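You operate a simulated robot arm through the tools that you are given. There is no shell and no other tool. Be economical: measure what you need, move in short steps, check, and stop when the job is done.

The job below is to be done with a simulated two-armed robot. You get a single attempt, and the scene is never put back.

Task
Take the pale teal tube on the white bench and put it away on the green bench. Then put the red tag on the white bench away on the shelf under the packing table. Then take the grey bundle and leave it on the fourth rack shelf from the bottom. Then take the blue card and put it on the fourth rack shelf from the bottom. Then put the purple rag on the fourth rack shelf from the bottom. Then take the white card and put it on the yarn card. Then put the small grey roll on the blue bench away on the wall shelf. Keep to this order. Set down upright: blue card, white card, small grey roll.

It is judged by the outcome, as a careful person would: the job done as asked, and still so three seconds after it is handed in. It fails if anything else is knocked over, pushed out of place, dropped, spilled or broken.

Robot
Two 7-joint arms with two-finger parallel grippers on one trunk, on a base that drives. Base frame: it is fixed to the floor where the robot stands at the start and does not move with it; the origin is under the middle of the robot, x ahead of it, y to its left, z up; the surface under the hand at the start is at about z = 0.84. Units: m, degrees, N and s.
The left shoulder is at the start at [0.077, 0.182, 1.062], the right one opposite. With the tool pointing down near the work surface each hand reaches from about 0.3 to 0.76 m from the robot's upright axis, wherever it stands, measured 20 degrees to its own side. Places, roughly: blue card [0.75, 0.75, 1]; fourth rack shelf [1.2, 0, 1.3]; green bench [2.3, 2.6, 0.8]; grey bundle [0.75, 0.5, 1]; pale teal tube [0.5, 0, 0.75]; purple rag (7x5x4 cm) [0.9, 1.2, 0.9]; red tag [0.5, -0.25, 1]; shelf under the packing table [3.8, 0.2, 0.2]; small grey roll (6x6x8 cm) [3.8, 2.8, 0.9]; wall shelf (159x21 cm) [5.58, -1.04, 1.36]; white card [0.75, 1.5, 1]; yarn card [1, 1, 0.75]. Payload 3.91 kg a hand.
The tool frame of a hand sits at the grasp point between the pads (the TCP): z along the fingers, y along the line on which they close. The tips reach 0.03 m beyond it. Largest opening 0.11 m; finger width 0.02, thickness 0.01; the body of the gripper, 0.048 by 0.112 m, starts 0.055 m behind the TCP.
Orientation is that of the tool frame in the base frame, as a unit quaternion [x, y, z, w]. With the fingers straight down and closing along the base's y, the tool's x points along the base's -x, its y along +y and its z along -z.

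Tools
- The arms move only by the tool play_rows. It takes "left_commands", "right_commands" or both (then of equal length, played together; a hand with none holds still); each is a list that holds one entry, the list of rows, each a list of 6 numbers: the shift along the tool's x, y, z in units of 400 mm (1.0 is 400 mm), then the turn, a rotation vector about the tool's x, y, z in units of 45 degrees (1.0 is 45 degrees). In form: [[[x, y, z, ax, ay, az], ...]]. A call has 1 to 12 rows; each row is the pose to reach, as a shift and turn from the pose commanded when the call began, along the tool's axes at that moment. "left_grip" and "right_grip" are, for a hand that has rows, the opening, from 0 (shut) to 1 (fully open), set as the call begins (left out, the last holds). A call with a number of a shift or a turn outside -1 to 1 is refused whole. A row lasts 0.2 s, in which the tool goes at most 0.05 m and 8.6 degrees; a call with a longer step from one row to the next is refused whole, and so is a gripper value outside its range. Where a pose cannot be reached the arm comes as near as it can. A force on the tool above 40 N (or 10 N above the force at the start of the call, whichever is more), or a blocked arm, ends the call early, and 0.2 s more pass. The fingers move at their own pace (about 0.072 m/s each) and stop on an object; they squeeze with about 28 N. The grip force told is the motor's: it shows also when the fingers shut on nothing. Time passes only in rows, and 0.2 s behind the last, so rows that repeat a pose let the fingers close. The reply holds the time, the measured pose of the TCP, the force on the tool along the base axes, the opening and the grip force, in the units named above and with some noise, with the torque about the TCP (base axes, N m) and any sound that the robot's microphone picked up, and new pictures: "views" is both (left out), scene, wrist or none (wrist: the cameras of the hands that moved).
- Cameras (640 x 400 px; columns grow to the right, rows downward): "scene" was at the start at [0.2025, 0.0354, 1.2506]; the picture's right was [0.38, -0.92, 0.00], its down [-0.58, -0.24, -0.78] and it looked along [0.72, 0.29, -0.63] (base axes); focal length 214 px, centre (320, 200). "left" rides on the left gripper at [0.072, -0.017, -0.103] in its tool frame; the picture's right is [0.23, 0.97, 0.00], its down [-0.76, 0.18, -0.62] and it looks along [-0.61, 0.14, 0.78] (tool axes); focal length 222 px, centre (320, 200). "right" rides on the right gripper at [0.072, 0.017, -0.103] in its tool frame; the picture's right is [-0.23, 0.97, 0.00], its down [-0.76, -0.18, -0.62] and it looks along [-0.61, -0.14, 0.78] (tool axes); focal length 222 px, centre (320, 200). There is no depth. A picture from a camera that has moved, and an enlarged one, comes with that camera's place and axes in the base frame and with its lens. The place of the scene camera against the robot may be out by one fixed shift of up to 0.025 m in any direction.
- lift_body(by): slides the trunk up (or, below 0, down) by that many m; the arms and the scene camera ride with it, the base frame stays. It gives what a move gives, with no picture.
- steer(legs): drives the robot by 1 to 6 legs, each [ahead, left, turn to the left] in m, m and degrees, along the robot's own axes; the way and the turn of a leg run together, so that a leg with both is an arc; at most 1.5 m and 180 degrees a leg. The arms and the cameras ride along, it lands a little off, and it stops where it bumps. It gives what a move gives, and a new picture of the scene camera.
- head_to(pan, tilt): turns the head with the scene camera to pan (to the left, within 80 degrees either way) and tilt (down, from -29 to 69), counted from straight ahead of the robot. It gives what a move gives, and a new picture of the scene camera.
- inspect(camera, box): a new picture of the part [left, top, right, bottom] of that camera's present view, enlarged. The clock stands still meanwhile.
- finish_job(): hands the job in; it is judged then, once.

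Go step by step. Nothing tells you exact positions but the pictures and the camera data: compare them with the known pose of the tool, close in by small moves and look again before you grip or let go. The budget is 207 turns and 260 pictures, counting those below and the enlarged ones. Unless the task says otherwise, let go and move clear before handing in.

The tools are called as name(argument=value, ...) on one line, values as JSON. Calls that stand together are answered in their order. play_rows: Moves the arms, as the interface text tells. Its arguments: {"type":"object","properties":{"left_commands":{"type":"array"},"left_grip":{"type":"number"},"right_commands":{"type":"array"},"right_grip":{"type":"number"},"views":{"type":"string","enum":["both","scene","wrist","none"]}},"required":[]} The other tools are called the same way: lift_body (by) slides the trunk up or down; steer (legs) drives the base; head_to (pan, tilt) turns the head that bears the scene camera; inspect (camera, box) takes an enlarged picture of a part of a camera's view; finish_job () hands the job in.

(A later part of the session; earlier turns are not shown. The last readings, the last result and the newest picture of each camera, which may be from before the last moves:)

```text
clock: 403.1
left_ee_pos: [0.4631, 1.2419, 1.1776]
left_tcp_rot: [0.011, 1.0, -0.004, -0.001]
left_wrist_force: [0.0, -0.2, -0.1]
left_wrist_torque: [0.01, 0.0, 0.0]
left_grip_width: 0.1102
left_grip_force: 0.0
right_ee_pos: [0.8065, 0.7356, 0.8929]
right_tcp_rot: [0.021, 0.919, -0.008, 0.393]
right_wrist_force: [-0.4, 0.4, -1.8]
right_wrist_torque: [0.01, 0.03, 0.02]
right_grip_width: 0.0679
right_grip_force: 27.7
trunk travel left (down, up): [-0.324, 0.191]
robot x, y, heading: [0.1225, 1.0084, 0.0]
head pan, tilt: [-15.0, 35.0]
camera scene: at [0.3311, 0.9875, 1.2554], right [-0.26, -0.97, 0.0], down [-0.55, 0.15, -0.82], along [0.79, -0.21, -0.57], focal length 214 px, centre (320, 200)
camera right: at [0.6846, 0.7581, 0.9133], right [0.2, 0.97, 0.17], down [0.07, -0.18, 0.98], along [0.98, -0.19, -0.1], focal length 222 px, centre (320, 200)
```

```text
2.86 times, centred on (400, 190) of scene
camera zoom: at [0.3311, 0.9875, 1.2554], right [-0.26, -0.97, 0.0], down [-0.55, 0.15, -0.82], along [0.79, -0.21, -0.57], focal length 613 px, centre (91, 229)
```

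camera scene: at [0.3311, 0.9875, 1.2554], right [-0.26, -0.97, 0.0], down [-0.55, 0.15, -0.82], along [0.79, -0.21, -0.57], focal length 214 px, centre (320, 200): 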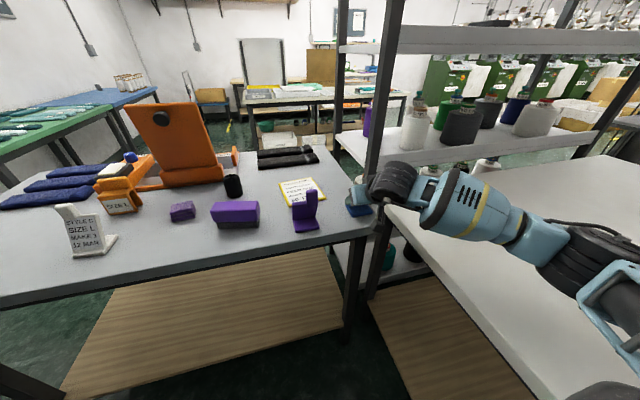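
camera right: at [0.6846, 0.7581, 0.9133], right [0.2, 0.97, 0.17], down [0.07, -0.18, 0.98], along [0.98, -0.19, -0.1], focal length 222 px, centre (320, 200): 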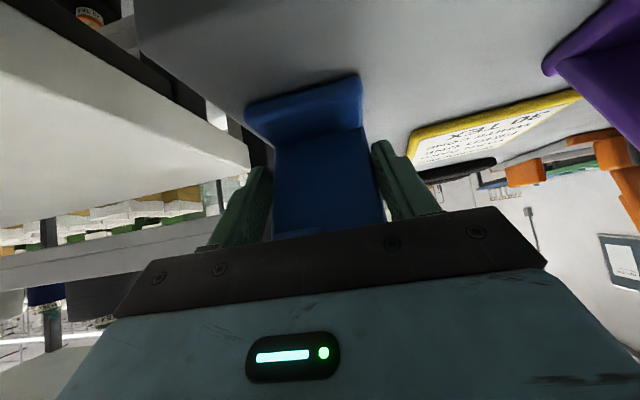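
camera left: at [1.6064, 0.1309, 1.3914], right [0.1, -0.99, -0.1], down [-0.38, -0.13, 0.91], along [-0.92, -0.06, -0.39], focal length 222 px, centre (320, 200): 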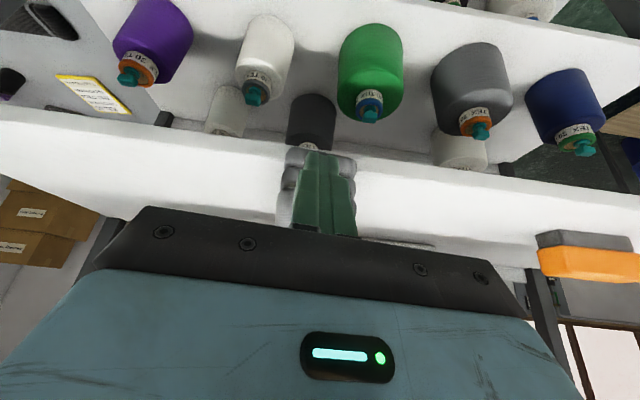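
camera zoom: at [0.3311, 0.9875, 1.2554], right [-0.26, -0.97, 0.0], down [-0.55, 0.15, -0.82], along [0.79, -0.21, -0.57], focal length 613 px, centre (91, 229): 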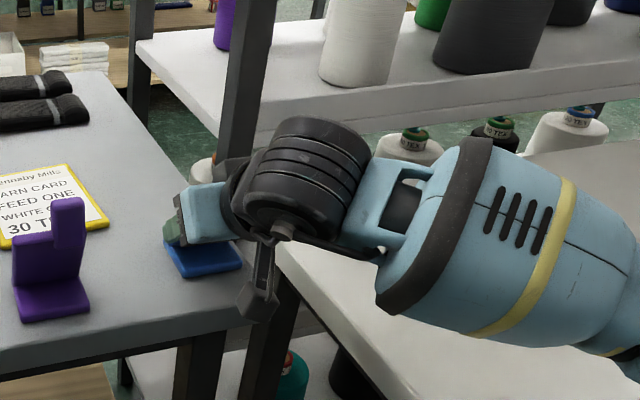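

Gripped at 6.8 cm. Lifting straight up and checking.

play_rows(right_commands=[[[-0.03, 0, -0.03, 0, 0, 0], [-0.08, 0, -0.077, 0, 0, 0], [-0.16, 0, -0.154, 0, 0, 0], [-0.24, 0, -0.231, 0, 0, 0]]])

```text
clock: 404.1
left_ee_pos: [0.4618, 1.2432, 1.1786]
left_tcp_rot: [0.011, 1.0, -0.004, -0.001]
left_wrist_force: [0.0, 0.8, -0.3]
left_wrist_torque: [0.02, 0.03, -0.02]
left_grip_width: 0.11
left_grip_force: 0.1
right_ee_pos: [0.8048, 0.738, 1.0308]
right_tcp_rot: [0.021, 0.919, -0.008, 0.393]
right_wrist_force: [-0.2, 0.4, -0.2]
right_wrist_torque: [-0.01, 0.05, -0.01]
right_grip_width: 0.0675
right_grip_force: 27.6
trunk travel left (down, up): [-0.324, 0.191]
robot x, y, heading: [0.1232, 1.0069, -0.1]
head pan, tilt: [-15.0, 35.0]
camera scene: at [0.3308, 0.9879, 1.2555], right [-0.26, -0.97, 0.0], down [-0.55, 0.15, -0.82], along [0.79, -0.21, -0.57], focal length 214 px, centre (320, 200)
camera right: at [0.6829, 0.7613, 1.0505], right [0.2, 0.97, 0.17], down [0.07, -0.18, 0.98], along [0.98, -0.19, -0.1], focal length 222 px, centre (320, 200)
```

scene: 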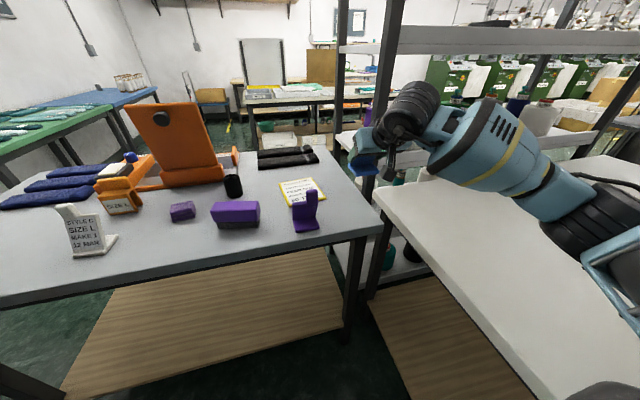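
right: 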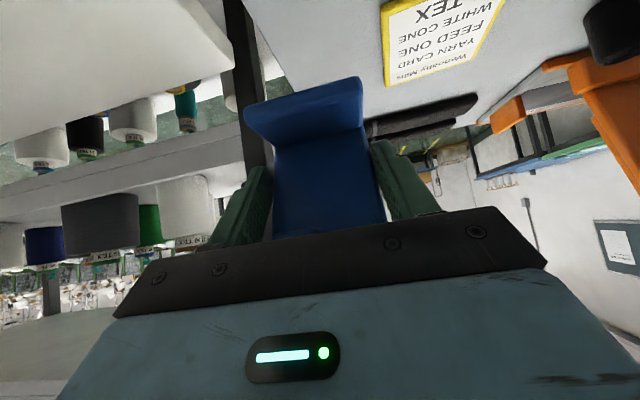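

The card is held upright. I'm drawing it in and driving round to the rack's aisle side.

play_rows(right_commands=[[[0.033, 0, -0.092, 0, 0, 0], [0.066, 0, -0.184, 0, 0, 0], [0.1, 0, -0.276, 0, 0, 0], [0.132, 0, -0.368, 0, 0, 0], [0.165, 0, -0.46, 0, 0, 0]]], views="none")

steer(legs=[[-0.43, 0, 0], [0, -1.1, 0], [0, -1.15, 0], [0, 0, 90], [0, -1.2, 0]])

```text
clock: 405.3
left_ee_pos: [0.4621, 1.2423, 1.1793]
left_tcp_rot: [0.01, 1.0, -0.003, -0.001]
left_wrist_force: [-0.4, -0.2, -1.0]
left_wrist_torque: [-0.01, -0.03, 0.0]
left_grip_width: 0.1102
left_grip_force: 0.0
right_ee_pos: [0.6282, 0.7432, 1.1048]
right_tcp_rot: [0.021, 0.919, -0.009, 0.394]
right_wrist_force: [-0.7, 0.4, 0.1]
right_wrist_torque: [-0.03, 0.03, 0.02]
right_grip_width: 0.0675
right_grip_force: 28.6
trunk travel left (down, up): [-0.324, 0.191]
robot x, y, heading: [0.1244, 1.0072, 0.1]
head pan, tilt: [-15.0, 35.0]
```

```text
clock: 441.8
left_ee_pos: [0.6259, -0.9348, 1.1781]
left_tcp_rot: [-0.693, 0.721, -0.004, 0.002]
left_wrist_force: [1.6, 0.0, 0.8]
left_wrist_torque: [0.01, 0.03, -0.01]
left_grip_width: 0.1098
left_grip_force: 0.0
right_ee_pos: [1.1297, -0.7791, 1.1062]
right_tcp_rot: [-0.627, 0.672, 0.269, 0.287]
right_wrist_force: [0.4, -0.5, -0.8]
right_wrist_torque: [0.02, -0.04, -0.01]
right_grip_width: 0.0675
right_grip_force: 27.8
trunk travel left (down, up): [-0.324, 0.191]
robot x, y, heading: [0.8549, -1.2829, 89.2]
head pan, tilt: [-15.0, 35.0]
camera scene: at [0.8673, -1.0534, 1.2554], right [0.96, -0.28, 0.0], down [-0.16, -0.55, -0.82], along [0.23, 0.79, -0.57], focal length 214 px, centre (320, 200)
```

scene: 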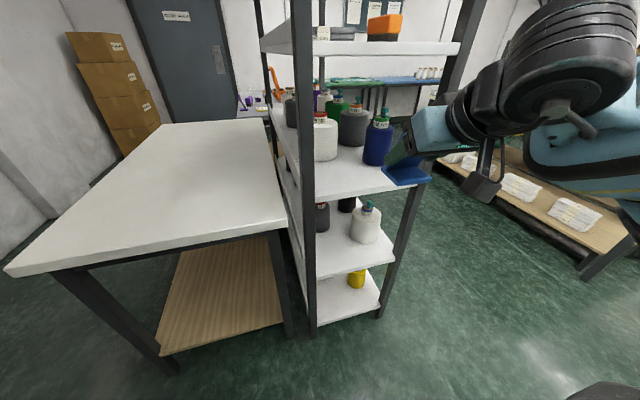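

steer(legs=[[0, -1.37, 0], [1.36, 0, 0.8], [0, 0, 90]])

lift_body(by=0.189)

head_to(pan=0, tilt=25)

```text
clock: 464.2
left_ee_pos: [1.8724, -0.18, 1.1793]
left_tcp_rot: [1.0, 0.005, 0.001, -0.003]
left_wrist_force: [-0.8, -0.1, 0.4]
left_wrist_torque: [0.0, 0.03, 0.01]
left_grip_width: 0.11
left_grip_force: 0.0
right_ee_pos: [1.6899, 0.3131, 1.1057]
right_tcp_rot: [0.919, -0.007, -0.393, -0.003]
right_wrist_force: [-0.6, 0.2, -0.7]
right_wrist_torque: [-0.01, 0.0, -0.02]
right_grip_width: 0.0674
right_grip_force: 28.0
trunk travel left (down, up): [-0.324, 0.191]
robot x, y, heading: [2.2046, 0.0658, -178.1]
head pan, tilt: [-15.0, 35.0]
camera scene: at [1.965, 0.084, 1.2554], right [0.23, 0.97, 0.0], down [0.56, -0.13, -0.82], along [-0.8, 0.19, -0.57], focal length 214 px, centre (320, 200)
```

scene: 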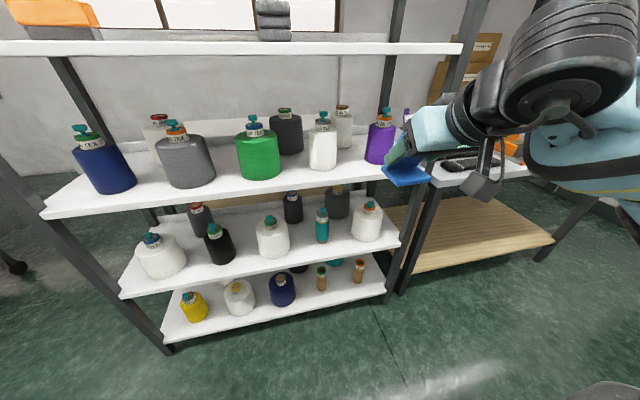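

```text
clock: 466.3
left_ee_pos: [1.8709, -0.1796, 1.3656]
left_tcp_rot: [1.0, 0.005, 0.002, -0.003]
left_wrist_force: [-0.1, 0.1, 0.2]
left_wrist_torque: [-0.02, -0.03, -0.01]
left_grip_width: 0.1102
left_grip_force: 0.1
right_ee_pos: [1.6897, 0.3141, 1.2938]
right_tcp_rot: [0.92, -0.008, -0.392, -0.003]
right_wrist_force: [-1.3, -0.5, -1.1]
right_wrist_torque: [-0.01, -0.03, -0.01]
right_grip_width: 0.0673
right_grip_force: 28.3
trunk travel left (down, up): [-0.513, 0.002]
robot x, y, heading: [2.2039, 0.0644, -178.2]
head pan, tilt: [-15.0, 35.0]
```

```text
clock: 467.1
left_ee_pos: [1.8726, -0.1805, 1.3676]
left_tcp_rot: [1.0, 0.005, 0.001, -0.004]
left_wrist_force: [0.3, -0.2, 0.2]
left_wrist_torque: [0.06, 0.0, 0.0]
left_grip_width: 0.11
left_grip_force: 0.1
right_ee_pos: [1.6904, 0.314, 1.2944]
right_tcp_rot: [0.919, -0.008, -0.394, -0.003]
right_wrist_force: [-0.4, -0.7, -0.8]
right_wrist_torque: [-0.01, 0.02, -0.02]
right_grip_width: 0.0673
right_grip_force: 28.1
trunk travel left (down, up): [-0.513, 0.002]
robot x, y, heading: [2.2029, 0.065, -178.4]
head pan, tilt: [0.0, 25.0]
camera scene: at [2.0867, 0.0653, 1.4843], right [-0.03, 1.0, 0.0], down [0.42, 0.01, -0.91], along [-0.91, -0.03, -0.42], focal length 214 px, centre (320, 200)
```

scene: 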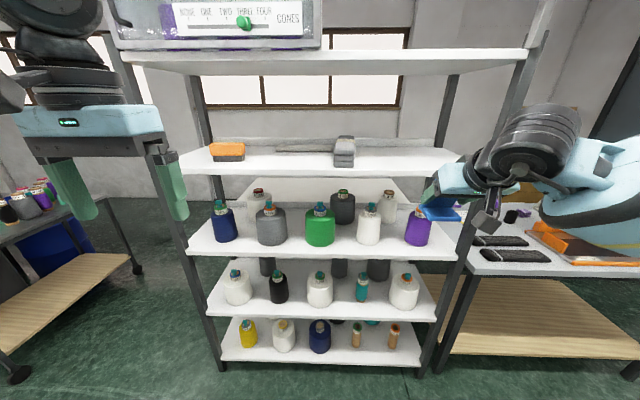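

Lined up: bundle at y≈0.15, free space around y≈0.32. I'm raising the card above shelf level and driving in part way.

play_rows(right_commands=[[[-0.072, 0, -0.069, 0, 0, 0], [-0.145, 0, -0.138, 0, 0, 0], [-0.145, 0, -0.138, 0, 0, 0]]], views="none")

steer(legs=[[0.27, 0, -1.6]])

inspect(camera="right", box=[0, 0, 640, 400])

```text
clock: 467.9
left_ee_pos: [1.8708, -0.1799, 1.3674]
left_tcp_rot: [1.0, 0.005, 0.001, -0.004]
left_wrist_force: [0.4, 0.6, -0.5]
left_wrist_torque: [0.0, -0.01, 0.0]
left_grip_width: 0.1101
left_grip_force: 0.1
right_ee_pos: [1.689, 0.3139, 1.3751]
right_tcp_rot: [0.919, -0.007, -0.393, -0.003]
right_wrist_force: [-0.5, -0.2, -0.1]
right_wrist_torque: [-0.02, -0.01, 0.0]
right_grip_width: 0.0675
right_grip_force: 28.6
trunk travel left (down, up): [-0.513, 0.002]
robot x, y, heading: [2.2032, 0.0665, -178.3]
head pan, tilt: [0.0, 25.0]
```

```text
clock: 469.8
left_ee_pos: [1.5959, -0.1782, 1.3683]
left_tcp_rot: [1.0, -0.007, 0.0, -0.003]
left_wrist_force: [-0.6, -0.9, 0.1]
left_wrist_torque: [0.01, 0.03, 0.0]
left_grip_width: 0.1101
left_grip_force: 0.0
right_ee_pos: [1.4264, 0.3205, 1.3771]
right_tcp_rot: [0.919, -0.019, -0.394, -0.008]
right_wrist_force: [0.9, -0.2, -1.3]
right_wrist_torque: [0.0, -0.03, 0.03]
right_grip_width: 0.0675
right_grip_force: 28.2
trunk travel left (down, up): [-0.513, 0.002]
robot x, y, heading: [1.9373, 0.0611, -179.6]
head pan, tilt: [0.0, 25.0]
camera scene: at [1.8167, 0.0623, 1.4846], right [-0.01, 1.0, 0.0], down [0.42, 0.0, -0.91], along [-0.91, -0.01, -0.42], focal length 214 px, centre (320, 200)
```

scene: 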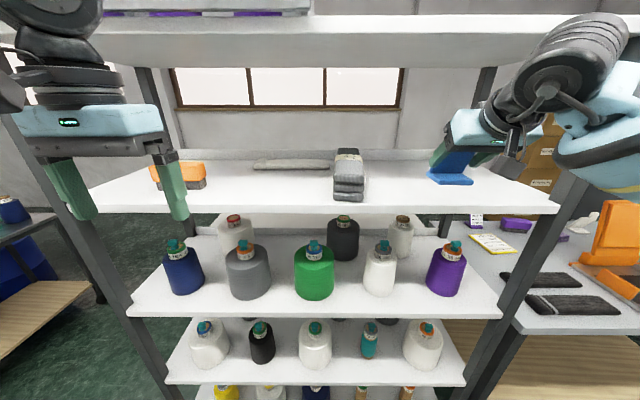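

```text
1.00 times, centred on (320, 200) of right (not enlarged: the box is as wide or as high as the picture)
camera zoom: at [1.5521, 0.3001, 1.3964], right [-0.2, -0.97, 0.17], down [-0.07, 0.18, 0.98], along [-0.98, 0.18, -0.1], focal length 222 px, centre (320, 200)
```

zoom: 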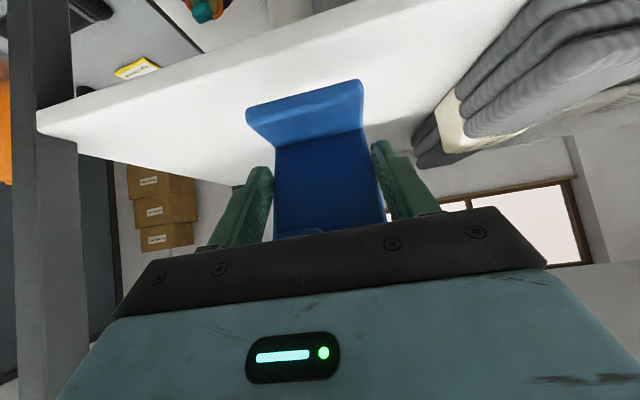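

steer(legs=[[0.09, 0.03, 0]])

play_rows(right_commands=[[[0.02, 0, 0.019, 0, 0, 0], [0.04, 0, 0.038, 0, 0, 0], [0.055, 0, 0.053, 0, 0, 0], [0.064, 0, 0.062, 0, 0, 0], [0.073, 0, 0.07, 0, 0, 0], [0.082, 0, 0.079, 0, 0, 0], [0.091, 0, 0.088, 0, 0, 0]]])

```text
clock: 470.9
left_ee_pos: [1.5092, -0.2082, 1.3682]
left_tcp_rot: [1.0, -0.008, 0.0, -0.003]
left_wrist_force: [0.7, 0.1, 0.6]
left_wrist_torque: [0.0, 0.01, -0.01]
left_grip_width: 0.1102
left_grip_force: 0.2
right_ee_pos: [1.3389, 0.2922, 1.3779]
right_tcp_rot: [0.919, -0.019, -0.395, -0.007]
right_wrist_force: [-0.2, -0.1, 0.2]
right_wrist_torque: [0.04, -0.05, -0.02]
right_grip_width: 0.0673
right_grip_force: 28.3
trunk travel left (down, up): [-0.513, 0.002]
robot x, y, heading: [1.8466, 0.0292, -179.5]
head pan, tilt: [0.0, 25.0]
camera scene: at [1.7295, 0.0324, 1.4846], right [-0.01, 1.0, 0.0], down [0.42, 0.0, -0.91], along [-0.91, -0.01, -0.42], focal length 214 px, centre (320, 200)
```

scene: 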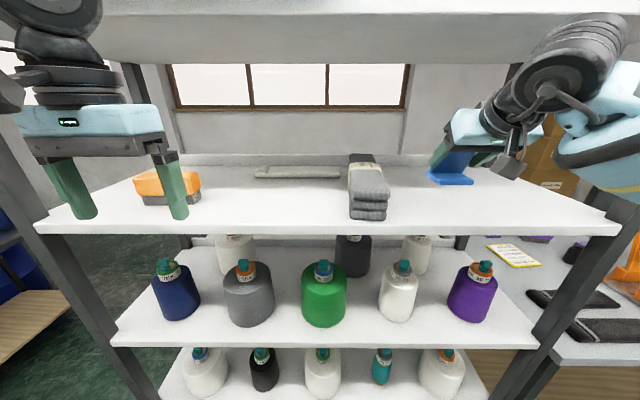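

```text
clock: 472.5
left_ee_pos: [1.5073, -0.2061, 1.3667]
left_tcp_rot: [1.0, -0.008, 0.0, -0.003]
left_wrist_force: [0.1, 0.5, 0.1]
left_wrist_torque: [0.02, -0.01, 0.02]
left_grip_width: 0.1097
left_grip_force: 0.0
right_ee_pos: [1.3371, 0.2916, 1.3249]
right_tcp_rot: [0.919, -0.018, -0.394, -0.006]
right_wrist_force: [0.4, 0.2, 0.2]
right_wrist_torque: [-0.01, -0.03, -0.01]
right_grip_width: 0.0675
right_grip_force: 27.6
trunk travel left (down, up): [-0.513, 0.002]
robot x, y, heading: [1.8446, 0.0276, -179.3]
head pan, tilt: [0.0, 25.0]
camera scene: at [1.7284, 0.0323, 1.4844], right [-0.01, 1.0, 0.0], down [0.42, 0.0, -0.91], along [-0.91, -0.01, -0.42], focal length 214 px, centre (320, 200)
camera right: at [1.4638, 0.2706, 1.3451], right [-0.2, -0.97, 0.17], down [-0.07, 0.18, 0.98], along [-0.98, 0.18, -0.1], focal length 222 px, centre (320, 200)
```

scene: 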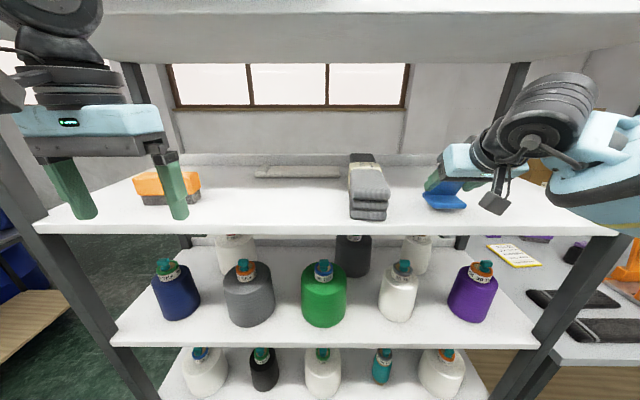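
right: 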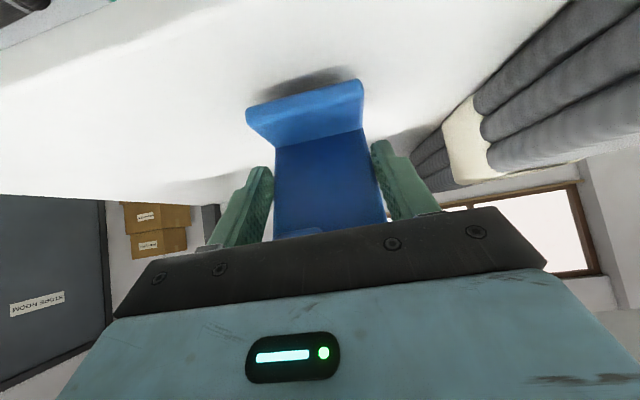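

No contact yet. Continuing down in 3 mm steps.

play_rows(right_commands=[[[0.0055, 0, 0.0052, 0, 0, 0], [0.011, 0, 0.0104, 0, 0, 0], [0.0165, 0, 0.0156, 0, 0, 0], [0.022, 0, 0.0208, 0, 0, 0], [0.0275, 0, 0.026, 0, 0, 0]]], views="wrist")

```text
clock: 473.7
left_ee_pos: [1.5083, -0.2077, 1.369]
left_tcp_rot: [1.0, -0.008, -0.001, -0.004]
left_wrist_force: [-0.4, -0.4, 0.0]
left_wrist_torque: [0.02, -0.01, -0.03]
left_grip_width: 0.1099
left_grip_force: 0.1
right_ee_pos: [1.3371, 0.292, 1.3124]
right_tcp_rot: [0.918, -0.02, -0.397, -0.006]
right_wrist_force: [-0.8, 1.3, 8.0]
right_wrist_torque: [-0.2, -0.06, -0.01]
right_grip_width: 0.0672
right_grip_force: 27.7
trunk travel left (down, up): [-0.513, 0.002]
robot x, y, heading: [1.847, 0.0318, -179.6]
head pan, tilt: [0.0, 25.0]
camera right: at [1.4638, 0.2703, 1.3322], right [-0.2, -0.97, 0.17], down [-0.06, 0.18, 0.98], along [-0.98, 0.18, -0.1], focal length 222 px, centre (320, 200)
```

right: 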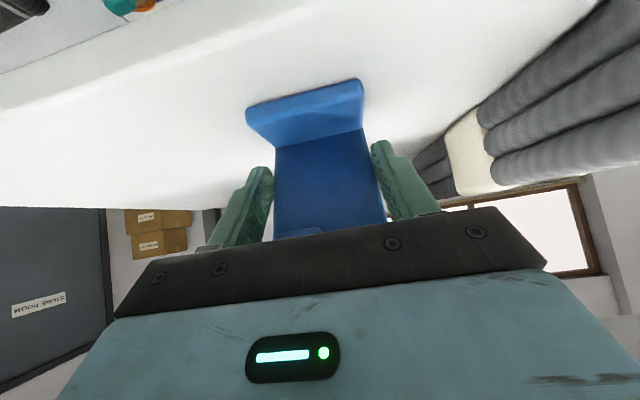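

Light contact at 8 N. Opening and withdrawing along the tool axis.

play_rows(right_commands=[[[0, 0, 0, 0, 0, 0], [0, 0, 0, 0, 0, 0], [0, 0, 0, 0, 0, 0]]], right_grip=1, views="none")

play_rows(right_commands=[[[0, 0, -0.06, 0, 0, 0], [0, 0, -0.14, 0, 0, 0], [0, 0, -0.22, 0, 0, 0], [0.05, 0, -0.28, 0, 0, 0], [0.1, 0, -0.34, 0, 0, 0]]])

```text
clock: 474.5
left_ee_pos: [1.5077, -0.2064, 1.3669]
left_tcp_rot: [1.0, -0.008, 0.001, -0.004]
left_wrist_force: [0.0, 0.7, 0.4]
left_wrist_torque: [0.01, -0.03, -0.04]
left_grip_width: 0.1099
left_grip_force: 0.2
right_ee_pos: [1.3368, 0.2909, 1.3108]
right_tcp_rot: [0.919, -0.019, -0.394, -0.007]
right_wrist_force: [0.4, -0.4, -0.4]
right_wrist_torque: [0.01, 0.01, 0.0]
right_grip_width: 0.1101
right_grip_force: 0.2
trunk travel left (down, up): [-0.513, 0.002]
robot x, y, heading: [1.8486, 0.0297, -179.5]
head pan, tilt: [0.0, 25.0]
```

```text
clock: 475.7
left_ee_pos: [1.5094, -0.2074, 1.3673]
left_tcp_rot: [1.0, -0.007, 0.0, -0.003]
left_wrist_force: [0.1, 0.0, -0.9]
left_wrist_torque: [0.01, 0.06, 0.0]
left_grip_width: 0.11
left_grip_force: 0.1
right_ee_pos: [1.4651, 0.2888, 1.3769]
right_tcp_rot: [0.919, -0.02, -0.395, -0.008]
right_wrist_force: [0.2, -0.5, -0.1]
right_wrist_torque: [-0.05, 0.0, 0.04]
right_grip_width: 0.1098
right_grip_force: 0.1
trunk travel left (down, up): [-0.513, 0.002]
robot x, y, heading: [1.848, 0.029, -179.4]
head pan, tilt: [0.0, 25.0]
camera scene: at [1.7294, 0.0322, 1.4845], right [-0.01, 1.0, 0.0], down [0.42, 0.0, -0.91], along [-0.91, -0.01, -0.42], focal length 214 px, centre (320, 200)
camera right: at [1.5902, 0.266, 1.3962], right [-0.2, -0.97, 0.17], down [-0.07, 0.18, 0.98], along [-0.98, 0.18, -0.1], focal length 222 px, centre (320, 200)
```

scene: 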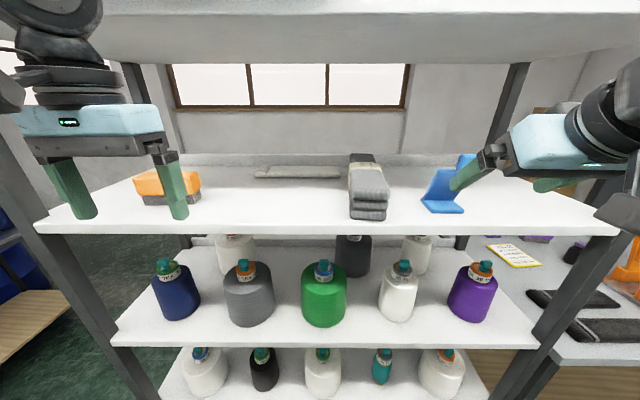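
right: 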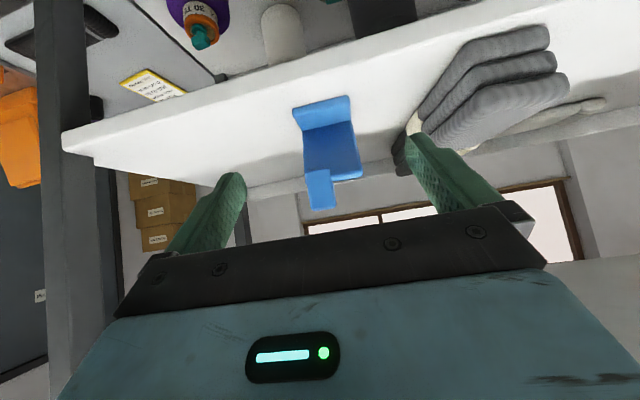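

The blue card stands upright on the shelf. Now the purple rag: I'm backing away, straightening the right hand and driving back to the side bench.

steer(legs=[[-0.37, 0, 0], [0, 0, -90]])

play_rows(right_commands=[[[0, 0, -0.01, 0, 0.167, 0], [0, 0, -0.02, 0, 0.333, 0], [0, 0, -0.03, 0, 0.5, 0], [0, 0, -0.04, 0, 0.667, 0], [0, 0, -0.05, 0, 0.833, 0], [0, 0, -0.06, 0, 1.0, 0]]], views="none")

steer(legs=[[-1.27, 0, 0], [0, 1.25, 1.5], [0, 1.25, 0], [0, 0, -90], [0, 1.1, 0], [0, 1.17, 0]])

```text
clock: 481.9
left_ee_pos: [1.9809, 0.3736, 1.3672]
left_tcp_rot: [-0.699, 0.715, -0.003, 0.003]
left_wrist_force: [-0.6, -0.4, 0.3]
left_wrist_torque: [0.02, 0.0, 0.0]
left_grip_width: 0.1101
left_grip_force: 0.1
right_ee_pos: [2.4748, 0.4134, 1.3764]
right_tcp_rot: [-0.634, 0.665, 0.272, 0.285]
right_wrist_force: [0.7, -0.6, 0.0]
right_wrist_torque: [-0.01, 0.01, -0.01]
right_grip_width: 0.1101
right_grip_force: 0.2
trunk travel left (down, up): [-0.513, 0.002]
robot x, y, heading: [2.2178, 0.0317, 90.1]
head pan, tilt: [0.0, 25.0]
camera scene: at [2.1992, 0.139, 1.4844], right [1.0, 0.0, 0.0], down [0.0, -0.42, -0.91], along [0.0, 0.91, -0.42], focal length 214 px, centre (320, 200)
```

scene: 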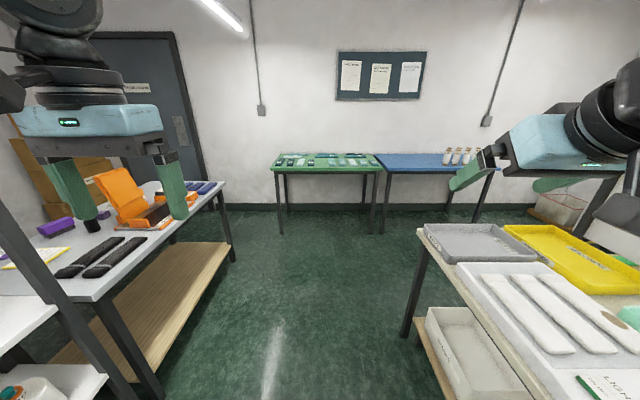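

```text
clock: 483.3
left_ee_pos: [1.978, 0.3735, 1.3664]
left_tcp_rot: [-0.699, 0.715, -0.003, 0.003]
left_wrist_force: [0.4, 0.2, 0.0]
left_wrist_torque: [0.01, -0.05, 0.03]
left_grip_width: 0.1101
left_grip_force: 0.1
right_ee_pos: [2.474, 0.3972, 1.3935]
right_tcp_rot: [-0.69, 0.724, 0.009, 0.008]
right_wrist_force: [-0.1, -0.3, -0.1]
right_wrist_torque: [-0.01, -0.02, 0.0]
right_grip_width: 0.1098
right_grip_force: 0.0
trunk travel left (down, up): [-0.513, 0.002]
robot x, y, heading: [2.2146, 0.034, 89.8]
head pan, tilt: [0.0, 25.0]
```

```text
clock: 534.8
left_ee_pos: [0.0346, 1.247, 1.3684]
left_tcp_rot: [0.006, 1.0, -0.004, 0.0]
left_wrist_force: [0.3, 0.1, 0.4]
left_wrist_torque: [0.02, 0.02, 0.01]
left_grip_width: 0.11
left_grip_force: 0.0
right_ee_pos: [0.0632, 0.7538, 1.3931]
right_tcp_rot: [0.019, 1.0, 0.001, 0.011]
right_wrist_force: [0.8, 0.3, 0.3]
right_wrist_torque: [-0.01, -0.06, -0.04]
right_grip_width: 0.1101
right_grip_force: 0.1
trunk travel left (down, up): [-0.513, 0.002]
robot x, y, heading: [-0.3065, 1.011, 0.6]
head pan, tilt: [0.0, 25.0]
camera scene: at [-0.2159, 1.0128, 1.4844], right [0.01, -1.0, 0.0], down [-0.42, 0.0, -0.91], along [0.91, 0.01, -0.42], focal length 214 px, centre (320, 200)
```

scene: 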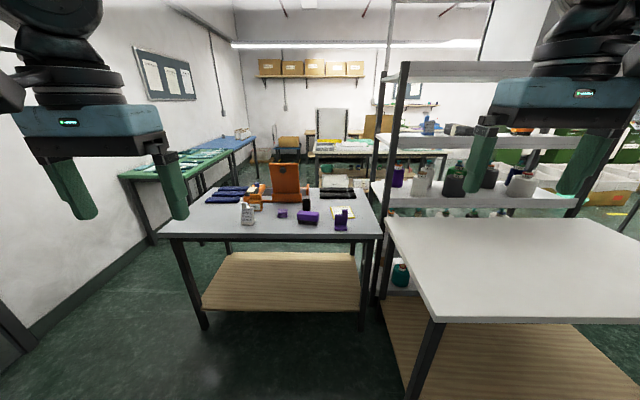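

lift_body(by=-0.189)

steer(legs=[[0.62, 0.05, -0.6]])

head_to(pan=10, tilt=45)

```text
clock: 536.9
left_ee_pos: [0.0346, 1.2464, 1.1785]
left_tcp_rot: [0.006, 1.0, -0.004, 0.0]
left_wrist_force: [-0.2, 0.0, 1.1]
left_wrist_torque: [0.02, -0.02, -0.01]
left_grip_width: 0.1099
left_grip_force: 0.0
right_ee_pos: [0.0795, 0.7533, 1.1896]
right_tcp_rot: [0.02, 1.0, 0.0, -0.017]
right_wrist_force: [-0.9, -0.4, -0.4]
right_wrist_torque: [-0.03, 0.01, -0.01]
right_grip_width: 0.1102
right_grip_force: 0.0
trunk travel left (down, up): [-0.324, 0.191]
robot x, y, heading: [-0.308, 1.0087, 0.7]
head pan, tilt: [0.0, 25.0]
```

```text
clock: 540.3
left_ee_pos: [0.6503, 1.2946, 1.1776]
left_tcp_rot: [0.013, 1.0, -0.003, -0.001]
left_wrist_force: [0.5, 0.1, 0.8]
left_wrist_torque: [0.02, 0.03, -0.01]
left_grip_width: 0.1099
left_grip_force: 0.1
right_ee_pos: [0.6868, 0.8009, 1.1865]
right_tcp_rot: [0.026, 1.0, 0.001, -0.017]
right_wrist_force: [0.1, 0.3, 0.1]
right_wrist_torque: [0.0, 0.03, -0.02]
right_grip_width: 0.1098
right_grip_force: 0.1
trunk travel left (down, up): [-0.324, 0.191]
robot x, y, heading: [0.3048, 1.0624, 0.0]
head pan, tilt: [0.0, 25.0]
camera scene: at [0.5246, 1.063, 1.2711], right [0.0, -1.0, 0.0], down [-0.42, 0.0, -0.91], along [0.91, 0.0, -0.42], focal length 214 px, centre (320, 200)
```

scene: 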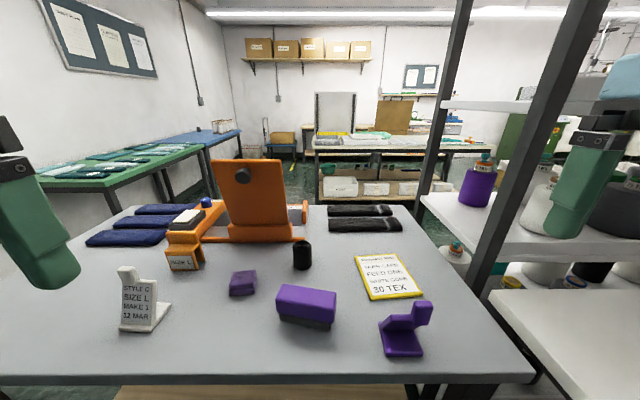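

```text
clock: 541.1
left_ee_pos: [0.6504, 1.295, 1.1787]
left_tcp_rot: [0.013, 1.0, -0.003, 0.0]
left_wrist_force: [-0.4, -0.4, -0.5]
left_wrist_torque: [0.04, 0.01, 0.0]
left_grip_width: 0.1101
left_grip_force: 0.0
right_ee_pos: [0.6874, 0.7997, 1.1878]
right_tcp_rot: [0.027, 1.0, 0.0, -0.016]
right_wrist_force: [-0.4, 0.1, 0.0]
right_wrist_torque: [0.01, -0.01, 0.04]
right_grip_width: 0.11
right_grip_force: 0.1
trunk travel left (down, up): [-0.324, 0.191]
robot x, y, heading: [0.3083, 1.0586, -0.2]
head pan, tilt: [10.0, 45.0]
camera scene: at [0.5123, 1.0771, 1.2406], right [0.17, -0.99, 0.0], down [-0.7, -0.12, -0.71], along [0.7, 0.12, -0.71], focal length 214 px, centre (320, 200)
```

scene: 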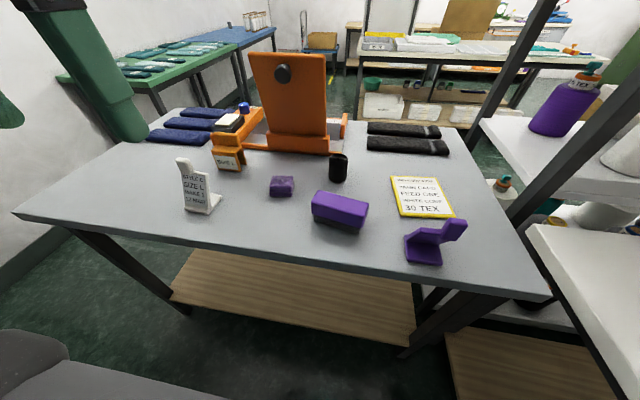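

The small folded purple rag is near (0.925, 1.25). I'm bringing the left hand there, pitched 45° for the shelf later.

play_rows(left_commands=[[[-0.07, -0.016, 0.08, 0, -0.143, 0], [-0.14, -0.032, 0.16, 0, -0.286, 0], [-0.21, -0.048, 0.24, 0, -0.428, 0], [-0.28, -0.064, 0.31, 0, -0.571, 0], [-0.35, -0.08, 0.38, 0, -0.714, 0], [-0.42, -0.097, 0.45, 0, -0.857, 0], [-0.48, -0.113, 0.52, 0, -1.0, 0], [-0.48, -0.113, 0.52, 0, -1.0, 0]]])

```text
clock: 542.9
left_ee_pos: [0.8381, 1.2414, 0.9702]
left_tcp_rot: [0.012, 0.924, -0.01, 0.383]
left_wrist_force: [-0.1, -0.6, -0.2]
left_wrist_torque: [0.01, -0.01, -0.01]
left_grip_width: 0.1103
left_grip_force: 0.0
right_ee_pos: [0.6869, 0.7992, 1.1878]
right_tcp_rot: [0.026, 1.0, 0.0, -0.016]
right_wrist_force: [-0.3, -0.5, 0.1]
right_wrist_torque: [0.01, 0.0, -0.02]
right_grip_width: 0.11
right_grip_force: 0.0
trunk travel left (down, up): [-0.324, 0.191]
robot x, y, heading: [0.3105, 1.0598, -0.2]
head pan, tilt: [10.0, 45.0]
camera scene: at [0.5117, 1.0771, 1.2407], right [0.17, -0.99, 0.0], down [-0.7, -0.12, -0.71], along [0.7, 0.12, -0.71], focal length 214 px, centre (320, 200)
camera left: at [0.7141, 1.2276, 0.9927], right [-0.13, 0.98, -0.17], down [0.1, 0.18, 0.98], along [0.99, 0.11, -0.12], focal length 222 px, centre (320, 200)
```

scene: 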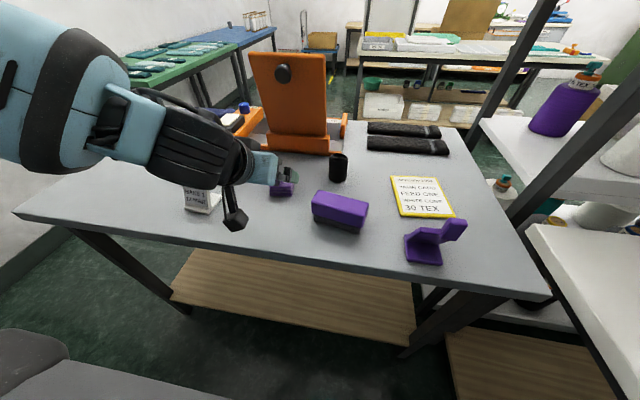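
left: 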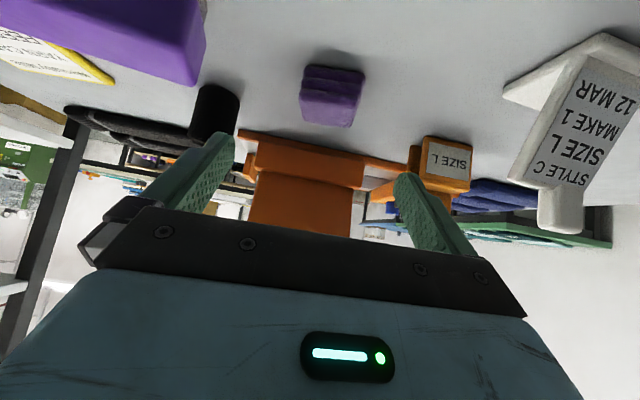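

The rag is about 6 cm wide and turned about 13°. I'm rotating to match and advancing.

play_rows(left_commands=[[[0, 0.01, 0.02, -0.11, 0, -0.11], [0, 0.021, 0.05, -0.22, 0, -0.22], [0, 0.021, 0.13, -0.22, 0, -0.22], [0, 0.021, 0.21, -0.22, 0, -0.22], [0, 0.021, 0.29, -0.22, 0, -0.22], [0, 0.021, 0.33, -0.22, 0, -0.22], [0, 0.021, 0.35, -0.22, 0, -0.22]]], views="wrist")

```text
clock: 544.5
left_ee_pos: [0.9405, 1.247, 0.8731]
left_tcp_rot: [-0.101, 0.919, 0.038, 0.38]
left_wrist_force: [-0.4, 0.1, -0.2]
left_wrist_torque: [0.03, 0.02, -0.02]
left_grip_width: 0.1101
left_grip_force: 0.0
right_ee_pos: [0.6877, 0.7996, 1.1876]
right_tcp_rot: [0.026, 1.0, 0.0, -0.017]
right_wrist_force: [0.1, 0.1, 0.5]
right_wrist_torque: [0.02, 0.03, -0.03]
right_grip_width: 0.1101
right_grip_force: 0.1
trunk travel left (down, up): [-0.324, 0.191]
robot x, y, heading: [0.309, 1.0616, -0.2]
head pan, tilt: [10.0, 45.0]
camera left: at [0.8227, 1.2036, 0.8958], right [-0.37, 0.92, -0.17], down [0.06, 0.2, 0.98], along [0.93, 0.35, -0.13], focal length 222 px, centre (320, 200)
```

left: 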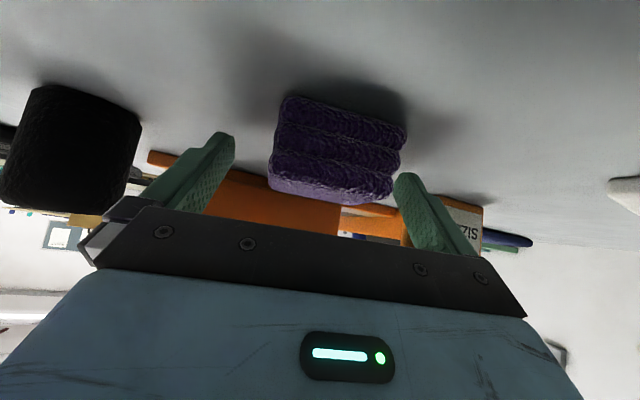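

Aligned, with the rag between the fingers. Closing and lifting.

play_rows(left_commands=[[[0, 0, 0, 0, 0, 0], [0, 0, 0, 0, 0, 0], [0, 0, 0, 0, 0, 0], [0, 0, 0, 0, 0, 0], [0, 0, 0, 0, 0, 0]]], left_grip=0, views="none")

play_rows(left_commands=[[[-0.03, 0, -0.03, 0, 0, 0], [-0.08, 0, -0.08, 0, 0, 0], [-0.16, 0, -0.16, 0, 0, 0], [-0.24, 0, -0.24, 0, 0, 0]]])

```text
clock: 545.7
left_ee_pos: [0.9391, 1.2463, 0.8727]
left_tcp_rot: [-0.102, 0.919, 0.038, 0.38]
left_wrist_force: [-0.2, 0.0, 0.9]
left_wrist_torque: [-0.02, -0.01, -0.01]
left_grip_width: 0.0624
left_grip_force: 27.9
right_ee_pos: [0.6878, 0.8003, 1.1875]
right_tcp_rot: [0.026, 1.0, 0.0, -0.017]
right_wrist_force: [0.0, 0.0, 0.3]
right_wrist_torque: [0.01, -0.01, -0.01]
right_grip_width: 0.1099
right_grip_force: 0.2
trunk travel left (down, up): [-0.324, 0.191]
robot x, y, heading: [0.3093, 1.0613, -0.2]
head pan, tilt: [10.0, 45.0]
```

```text
clock: 546.7
left_ee_pos: [0.9409, 1.2483, 1.0052]
left_tcp_rot: [-0.101, 0.919, 0.038, 0.378]
left_wrist_force: [-0.1, 0.2, -0.1]
left_wrist_torque: [0.0, 0.04, -0.01]
left_grip_width: 0.062
left_grip_force: 28.3
right_ee_pos: [0.6867, 0.799, 1.1882]
right_tcp_rot: [0.026, 1.0, 0.001, -0.017]
right_wrist_force: [0.7, 0.5, 0.2]
right_wrist_torque: [-0.03, -0.02, 0.0]
right_grip_width: 0.1101
right_grip_force: 0.0
trunk travel left (down, up): [-0.324, 0.191]
robot x, y, heading: [0.3084, 1.0602, -0.2]
head pan, tilt: [10.0, 45.0]
camera scene: at [0.5119, 1.077, 1.2406], right [0.17, -0.99, 0.0], down [-0.7, -0.12, -0.71], along [0.7, 0.12, -0.71], focal length 214 px, centre (320, 200)
camera left: at [0.8231, 1.2055, 1.0297], right [-0.37, 0.92, -0.17], down [0.06, 0.2, 0.98], along [0.93, 0.35, -0.13], focal length 222 px, centre (320, 200)
```

scene: 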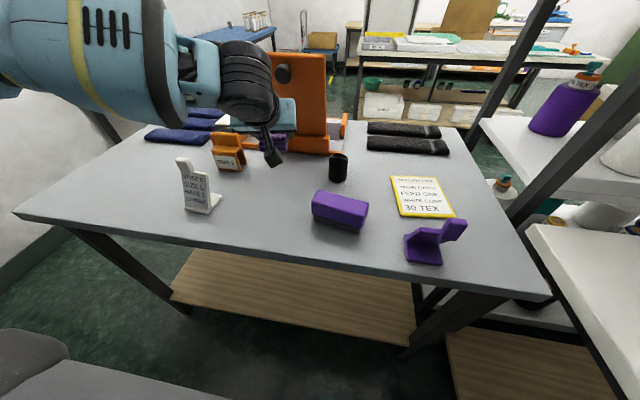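
left: 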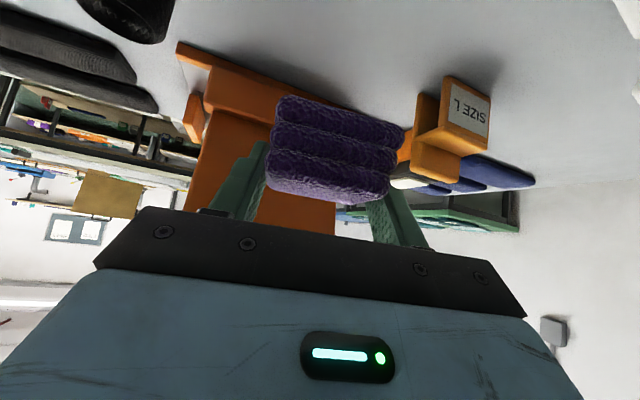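

The rag is held. I'm drawing it in and driving to the rack's aisle side.

play_rows(left_commands=[[[0, 0, -0.11, 0, 0, 0], [0, 0, -0.22, 0, 0, 0], [0, 0, -0.33, 0, 0, 0], [0, 0, -0.44, 0, 0, 0]]], views="none")

steer(legs=[[-0.61, 0, 0.2], [0, -1.14, 0], [0, -1.15, 0], [0, 0, 90], [0, -1.2, 0]])

```text
clock: 547.7
left_ee_pos: [0.8194, 1.223, 1.1317]
left_tcp_rot: [-0.102, 0.918, 0.038, 0.38]
left_wrist_force: [0.6, 0.3, -0.1]
left_wrist_torque: [0.01, 0.02, 0.02]
left_grip_width: 0.0621
left_grip_force: 28.0
right_ee_pos: [0.6852, 0.7997, 1.188]
right_tcp_rot: [0.026, 1.0, 0.0, -0.016]
right_wrist_force: [-0.1, 0.0, 0.3]
right_wrist_torque: [0.0, -0.01, 0.02]
right_grip_width: 0.1097
right_grip_force: 0.1
trunk travel left (down, up): [-0.324, 0.191]
robot x, y, heading: [0.3101, 1.0593, -0.1]
head pan, tilt: [10.0, 45.0]
```

```text
clock: 585.4
left_ee_pos: [0.6669, -0.8004, 1.1313]
left_tcp_rot: [0.702, -0.601, -0.288, -0.252]
left_wrist_force: [-0.6, 0.3, 0.3]
left_wrist_torque: [0.0, 0.01, 0.01]
left_grip_width: 0.0611
left_grip_force: 27.4
right_ee_pos: [1.0812, -0.9608, 1.1881]
right_tcp_rot: [-0.665, 0.747, -0.011, -0.012]
right_wrist_force: [0.5, -0.5, -0.9]
right_wrist_torque: [-0.02, 0.01, -0.02]
right_grip_width: 0.11
right_grip_force: 0.2
trunk travel left (down, up): [-0.324, 0.191]
robot x, y, heading: [0.7962, -1.3234, 86.3]
head pan, tilt: [10.0, 45.0]
camera scene: at [0.7819, -1.0996, 1.2406], right [0.99, 0.11, 0.0], down [0.08, -0.7, -0.71], along [-0.08, 0.7, -0.71], focal length 214 px, centre (320, 200)
```

scene: 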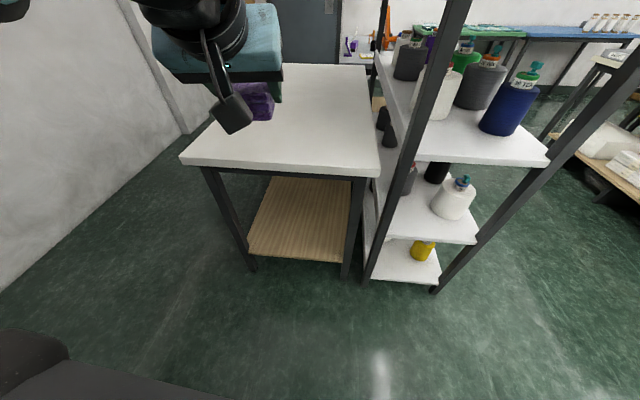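

steer(legs=[[0, 0, 3.5], [0, -1.4, 0], [1.46, 0, 0], [0, 0, 90]])

lift_body(by=0.189)

head_to(pan=0, tilt=25)

```text
clock: 608.8
left_ee_pos: [1.6602, -0.0493, 1.1319]
left_tcp_rot: [0.918, 0.111, -0.379, 0.041]
left_wrist_force: [-0.3, -0.8, -1.0]
left_wrist_torque: [0.02, 0.01, 0.03]
left_grip_width: 0.0614
left_grip_force: 27.5
right_ee_pos: [1.7842, 0.3767, 1.1877]
right_tcp_rot: [1.0, -0.015, 0.016, 0.0]
right_wrist_force: [-0.6, 0.8, 0.3]
right_wrist_torque: [-0.02, 0.02, 0.0]
right_grip_width: 0.1101
right_grip_force: 0.1
trunk travel left (down, up): [-0.324, 0.191]
robot x, y, heading: [2.1668, 0.1227, -178.9]
head pan, tilt: [10.0, 45.0]
camera scene: at [1.9343, 0.1091, 1.2406], right [-0.19, 0.98, 0.0], down [0.69, 0.13, -0.71], along [-0.69, -0.13, -0.71], focal length 214 px, centre (320, 200)
```

scene: 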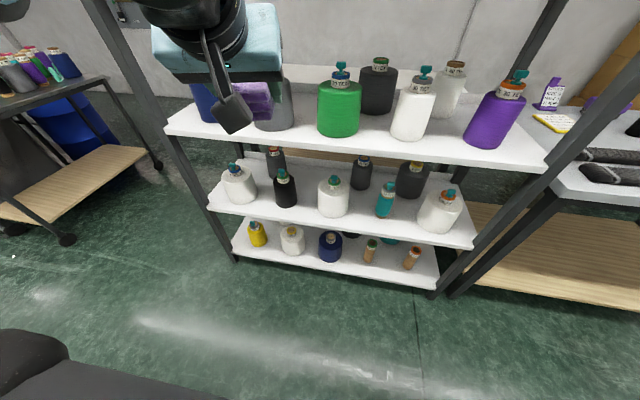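

```text
clock: 610.8
left_ee_pos: [1.6597, -0.051, 1.3202]
left_tcp_rot: [0.918, 0.11, -0.378, 0.042]
left_wrist_force: [-1.0, -0.1, -0.4]
left_wrist_torque: [0.01, -0.01, -0.05]
left_grip_width: 0.0614
left_grip_force: 28.2
right_ee_pos: [1.7829, 0.3762, 1.3753]
right_tcp_rot: [1.0, -0.015, 0.018, 0.0]
right_wrist_force: [-0.5, -0.2, 0.0]
right_wrist_torque: [0.02, 0.0, -0.02]
right_grip_width: 0.1101
right_grip_force: 0.1
trunk travel left (down, up): [-0.513, 0.002]
robot x, y, heading: [2.1693, 0.1251, -179.0]
head pan, tilt: [10.0, 45.0]
```

```text
clock: 611.7
left_ee_pos: [1.659, -0.0489, 1.3218]
left_tcp_rot: [0.917, 0.111, -0.38, 0.042]
left_wrist_force: [0.1, -0.8, -0.1]
left_wrist_torque: [0.03, 0.02, -0.01]
left_grip_width: 0.0608
left_grip_force: 28.1
right_ee_pos: [1.7841, 0.3775, 1.376]
right_tcp_rot: [1.0, -0.015, 0.016, 0.0]
right_wrist_force: [-0.2, 0.2, -0.4]
right_wrist_torque: [-0.03, -0.02, 0.01]
right_grip_width: 0.1099
right_grip_force: 0.0
trunk travel left (down, up): [-0.513, 0.002]
robot x, y, heading: [2.1679, 0.1252, -179.0]
head pan, tilt: [0.0, 25.0]
camera scene: at [2.0502, 0.1251, 1.4843], right [-0.02, 1.0, 0.0], down [0.42, 0.01, -0.91], along [-0.91, -0.02, -0.42], focal length 214 px, centre (320, 200)
```

scene: 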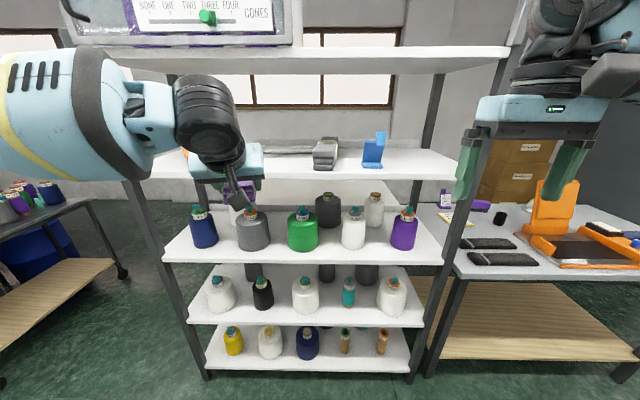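

I'm raising the rag slightly, tucking the right hand, and driving in left of the bundle.

play_rows(left_commands=[[[-0.035, 0, -0.035, 0, 0, 0], [-0.07, 0, -0.07, 0, 0, 0]]], right_commands=[[[0.06, 0, 0, 0, 0, 0], [0.12, 0, 0, 0, 0, 0]]], views="none")

steer(legs=[[0.31, 0, -1]])

inspect(camera="left", box=[0, 0, 640, 400])

```text
clock: 612.3
left_ee_pos: [1.6612, -0.0545, 1.363]
left_tcp_rot: [0.917, 0.112, -0.38, 0.042]
left_wrist_force: [0.0, -1.5, 0.0]
left_wrist_torque: [-0.02, 0.06, -0.04]
left_grip_width: 0.0611
left_grip_force: 27.6
left hand out of reach, approached as far as the arm can: row 2
right_ee_pos: [1.8344, 0.3739, 1.3802]
right_tcp_rot: [1.0, -0.016, 0.016, 0.001]
right_wrist_force: [0.4, 0.0, 0.0]
right_wrist_torque: [0.03, -0.02, -0.02]
right_grip_width: 0.1098
right_grip_force: 0.0
trunk travel left (down, up): [-0.513, 0.002]
robot x, y, heading: [2.1662, 0.124, -179.2]
head pan, tilt: [0.0, 25.0]
```

```text
clock: 614.3
left_ee_pos: [1.3511, -0.0483, 1.3633]
left_tcp_rot: [0.919, 0.104, -0.379, 0.039]
left_wrist_force: [0.1, -0.1, 0.4]
left_wrist_torque: [-0.01, -0.03, -0.02]
left_grip_width: 0.061
left_grip_force: 28.1
right_ee_pos: [1.5304, 0.3775, 1.379]
right_tcp_rot: [1.0, -0.023, 0.015, 0.0]
right_wrist_force: [0.2, -0.5, 0.3]
right_wrist_torque: [-0.03, 0.0, 0.01]
right_grip_width: 0.1096
right_grip_force: 0.0
trunk travel left (down, up): [-0.513, 0.002]
robot x, y, heading: [1.8628, 0.121, -180.0]
head pan, tilt: [0.0, 25.0]
camera scene: at [1.7432, 0.1241, 1.4846], right [0.0, 1.0, 0.0], down [0.42, 0.0, -0.91], along [-0.91, 0.0, -0.42], focal length 214 px, centre (320, 200)
```

scene: 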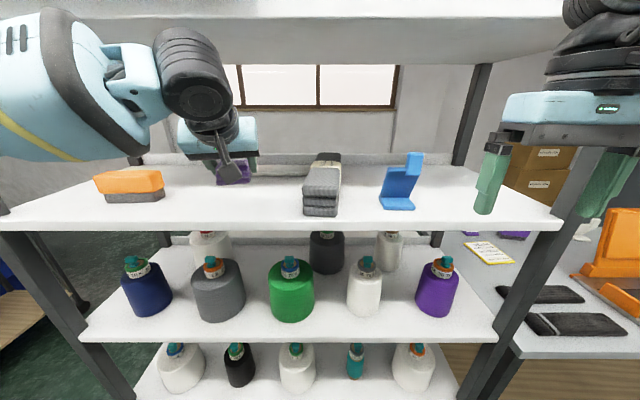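

```text
1.00 times, centred on (320, 200) of left (not enlarged: the box is as wide or as high as the picture)
camera zoom: at [1.4684, -0.0053, 1.3859], right [0.37, -0.91, -0.17], down [-0.06, -0.2, 0.98], along [-0.93, -0.35, -0.13], focal length 222 px, centre (320, 200)
```

zoom: 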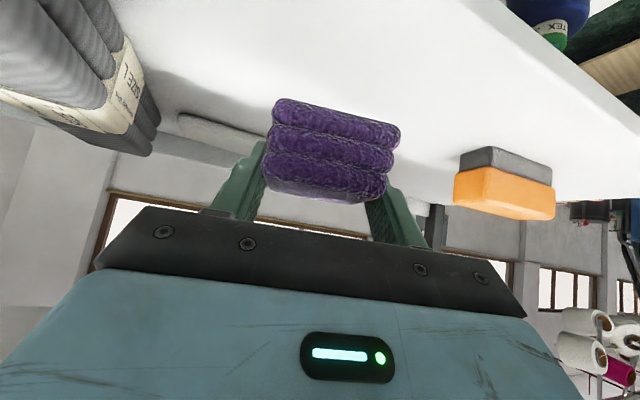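

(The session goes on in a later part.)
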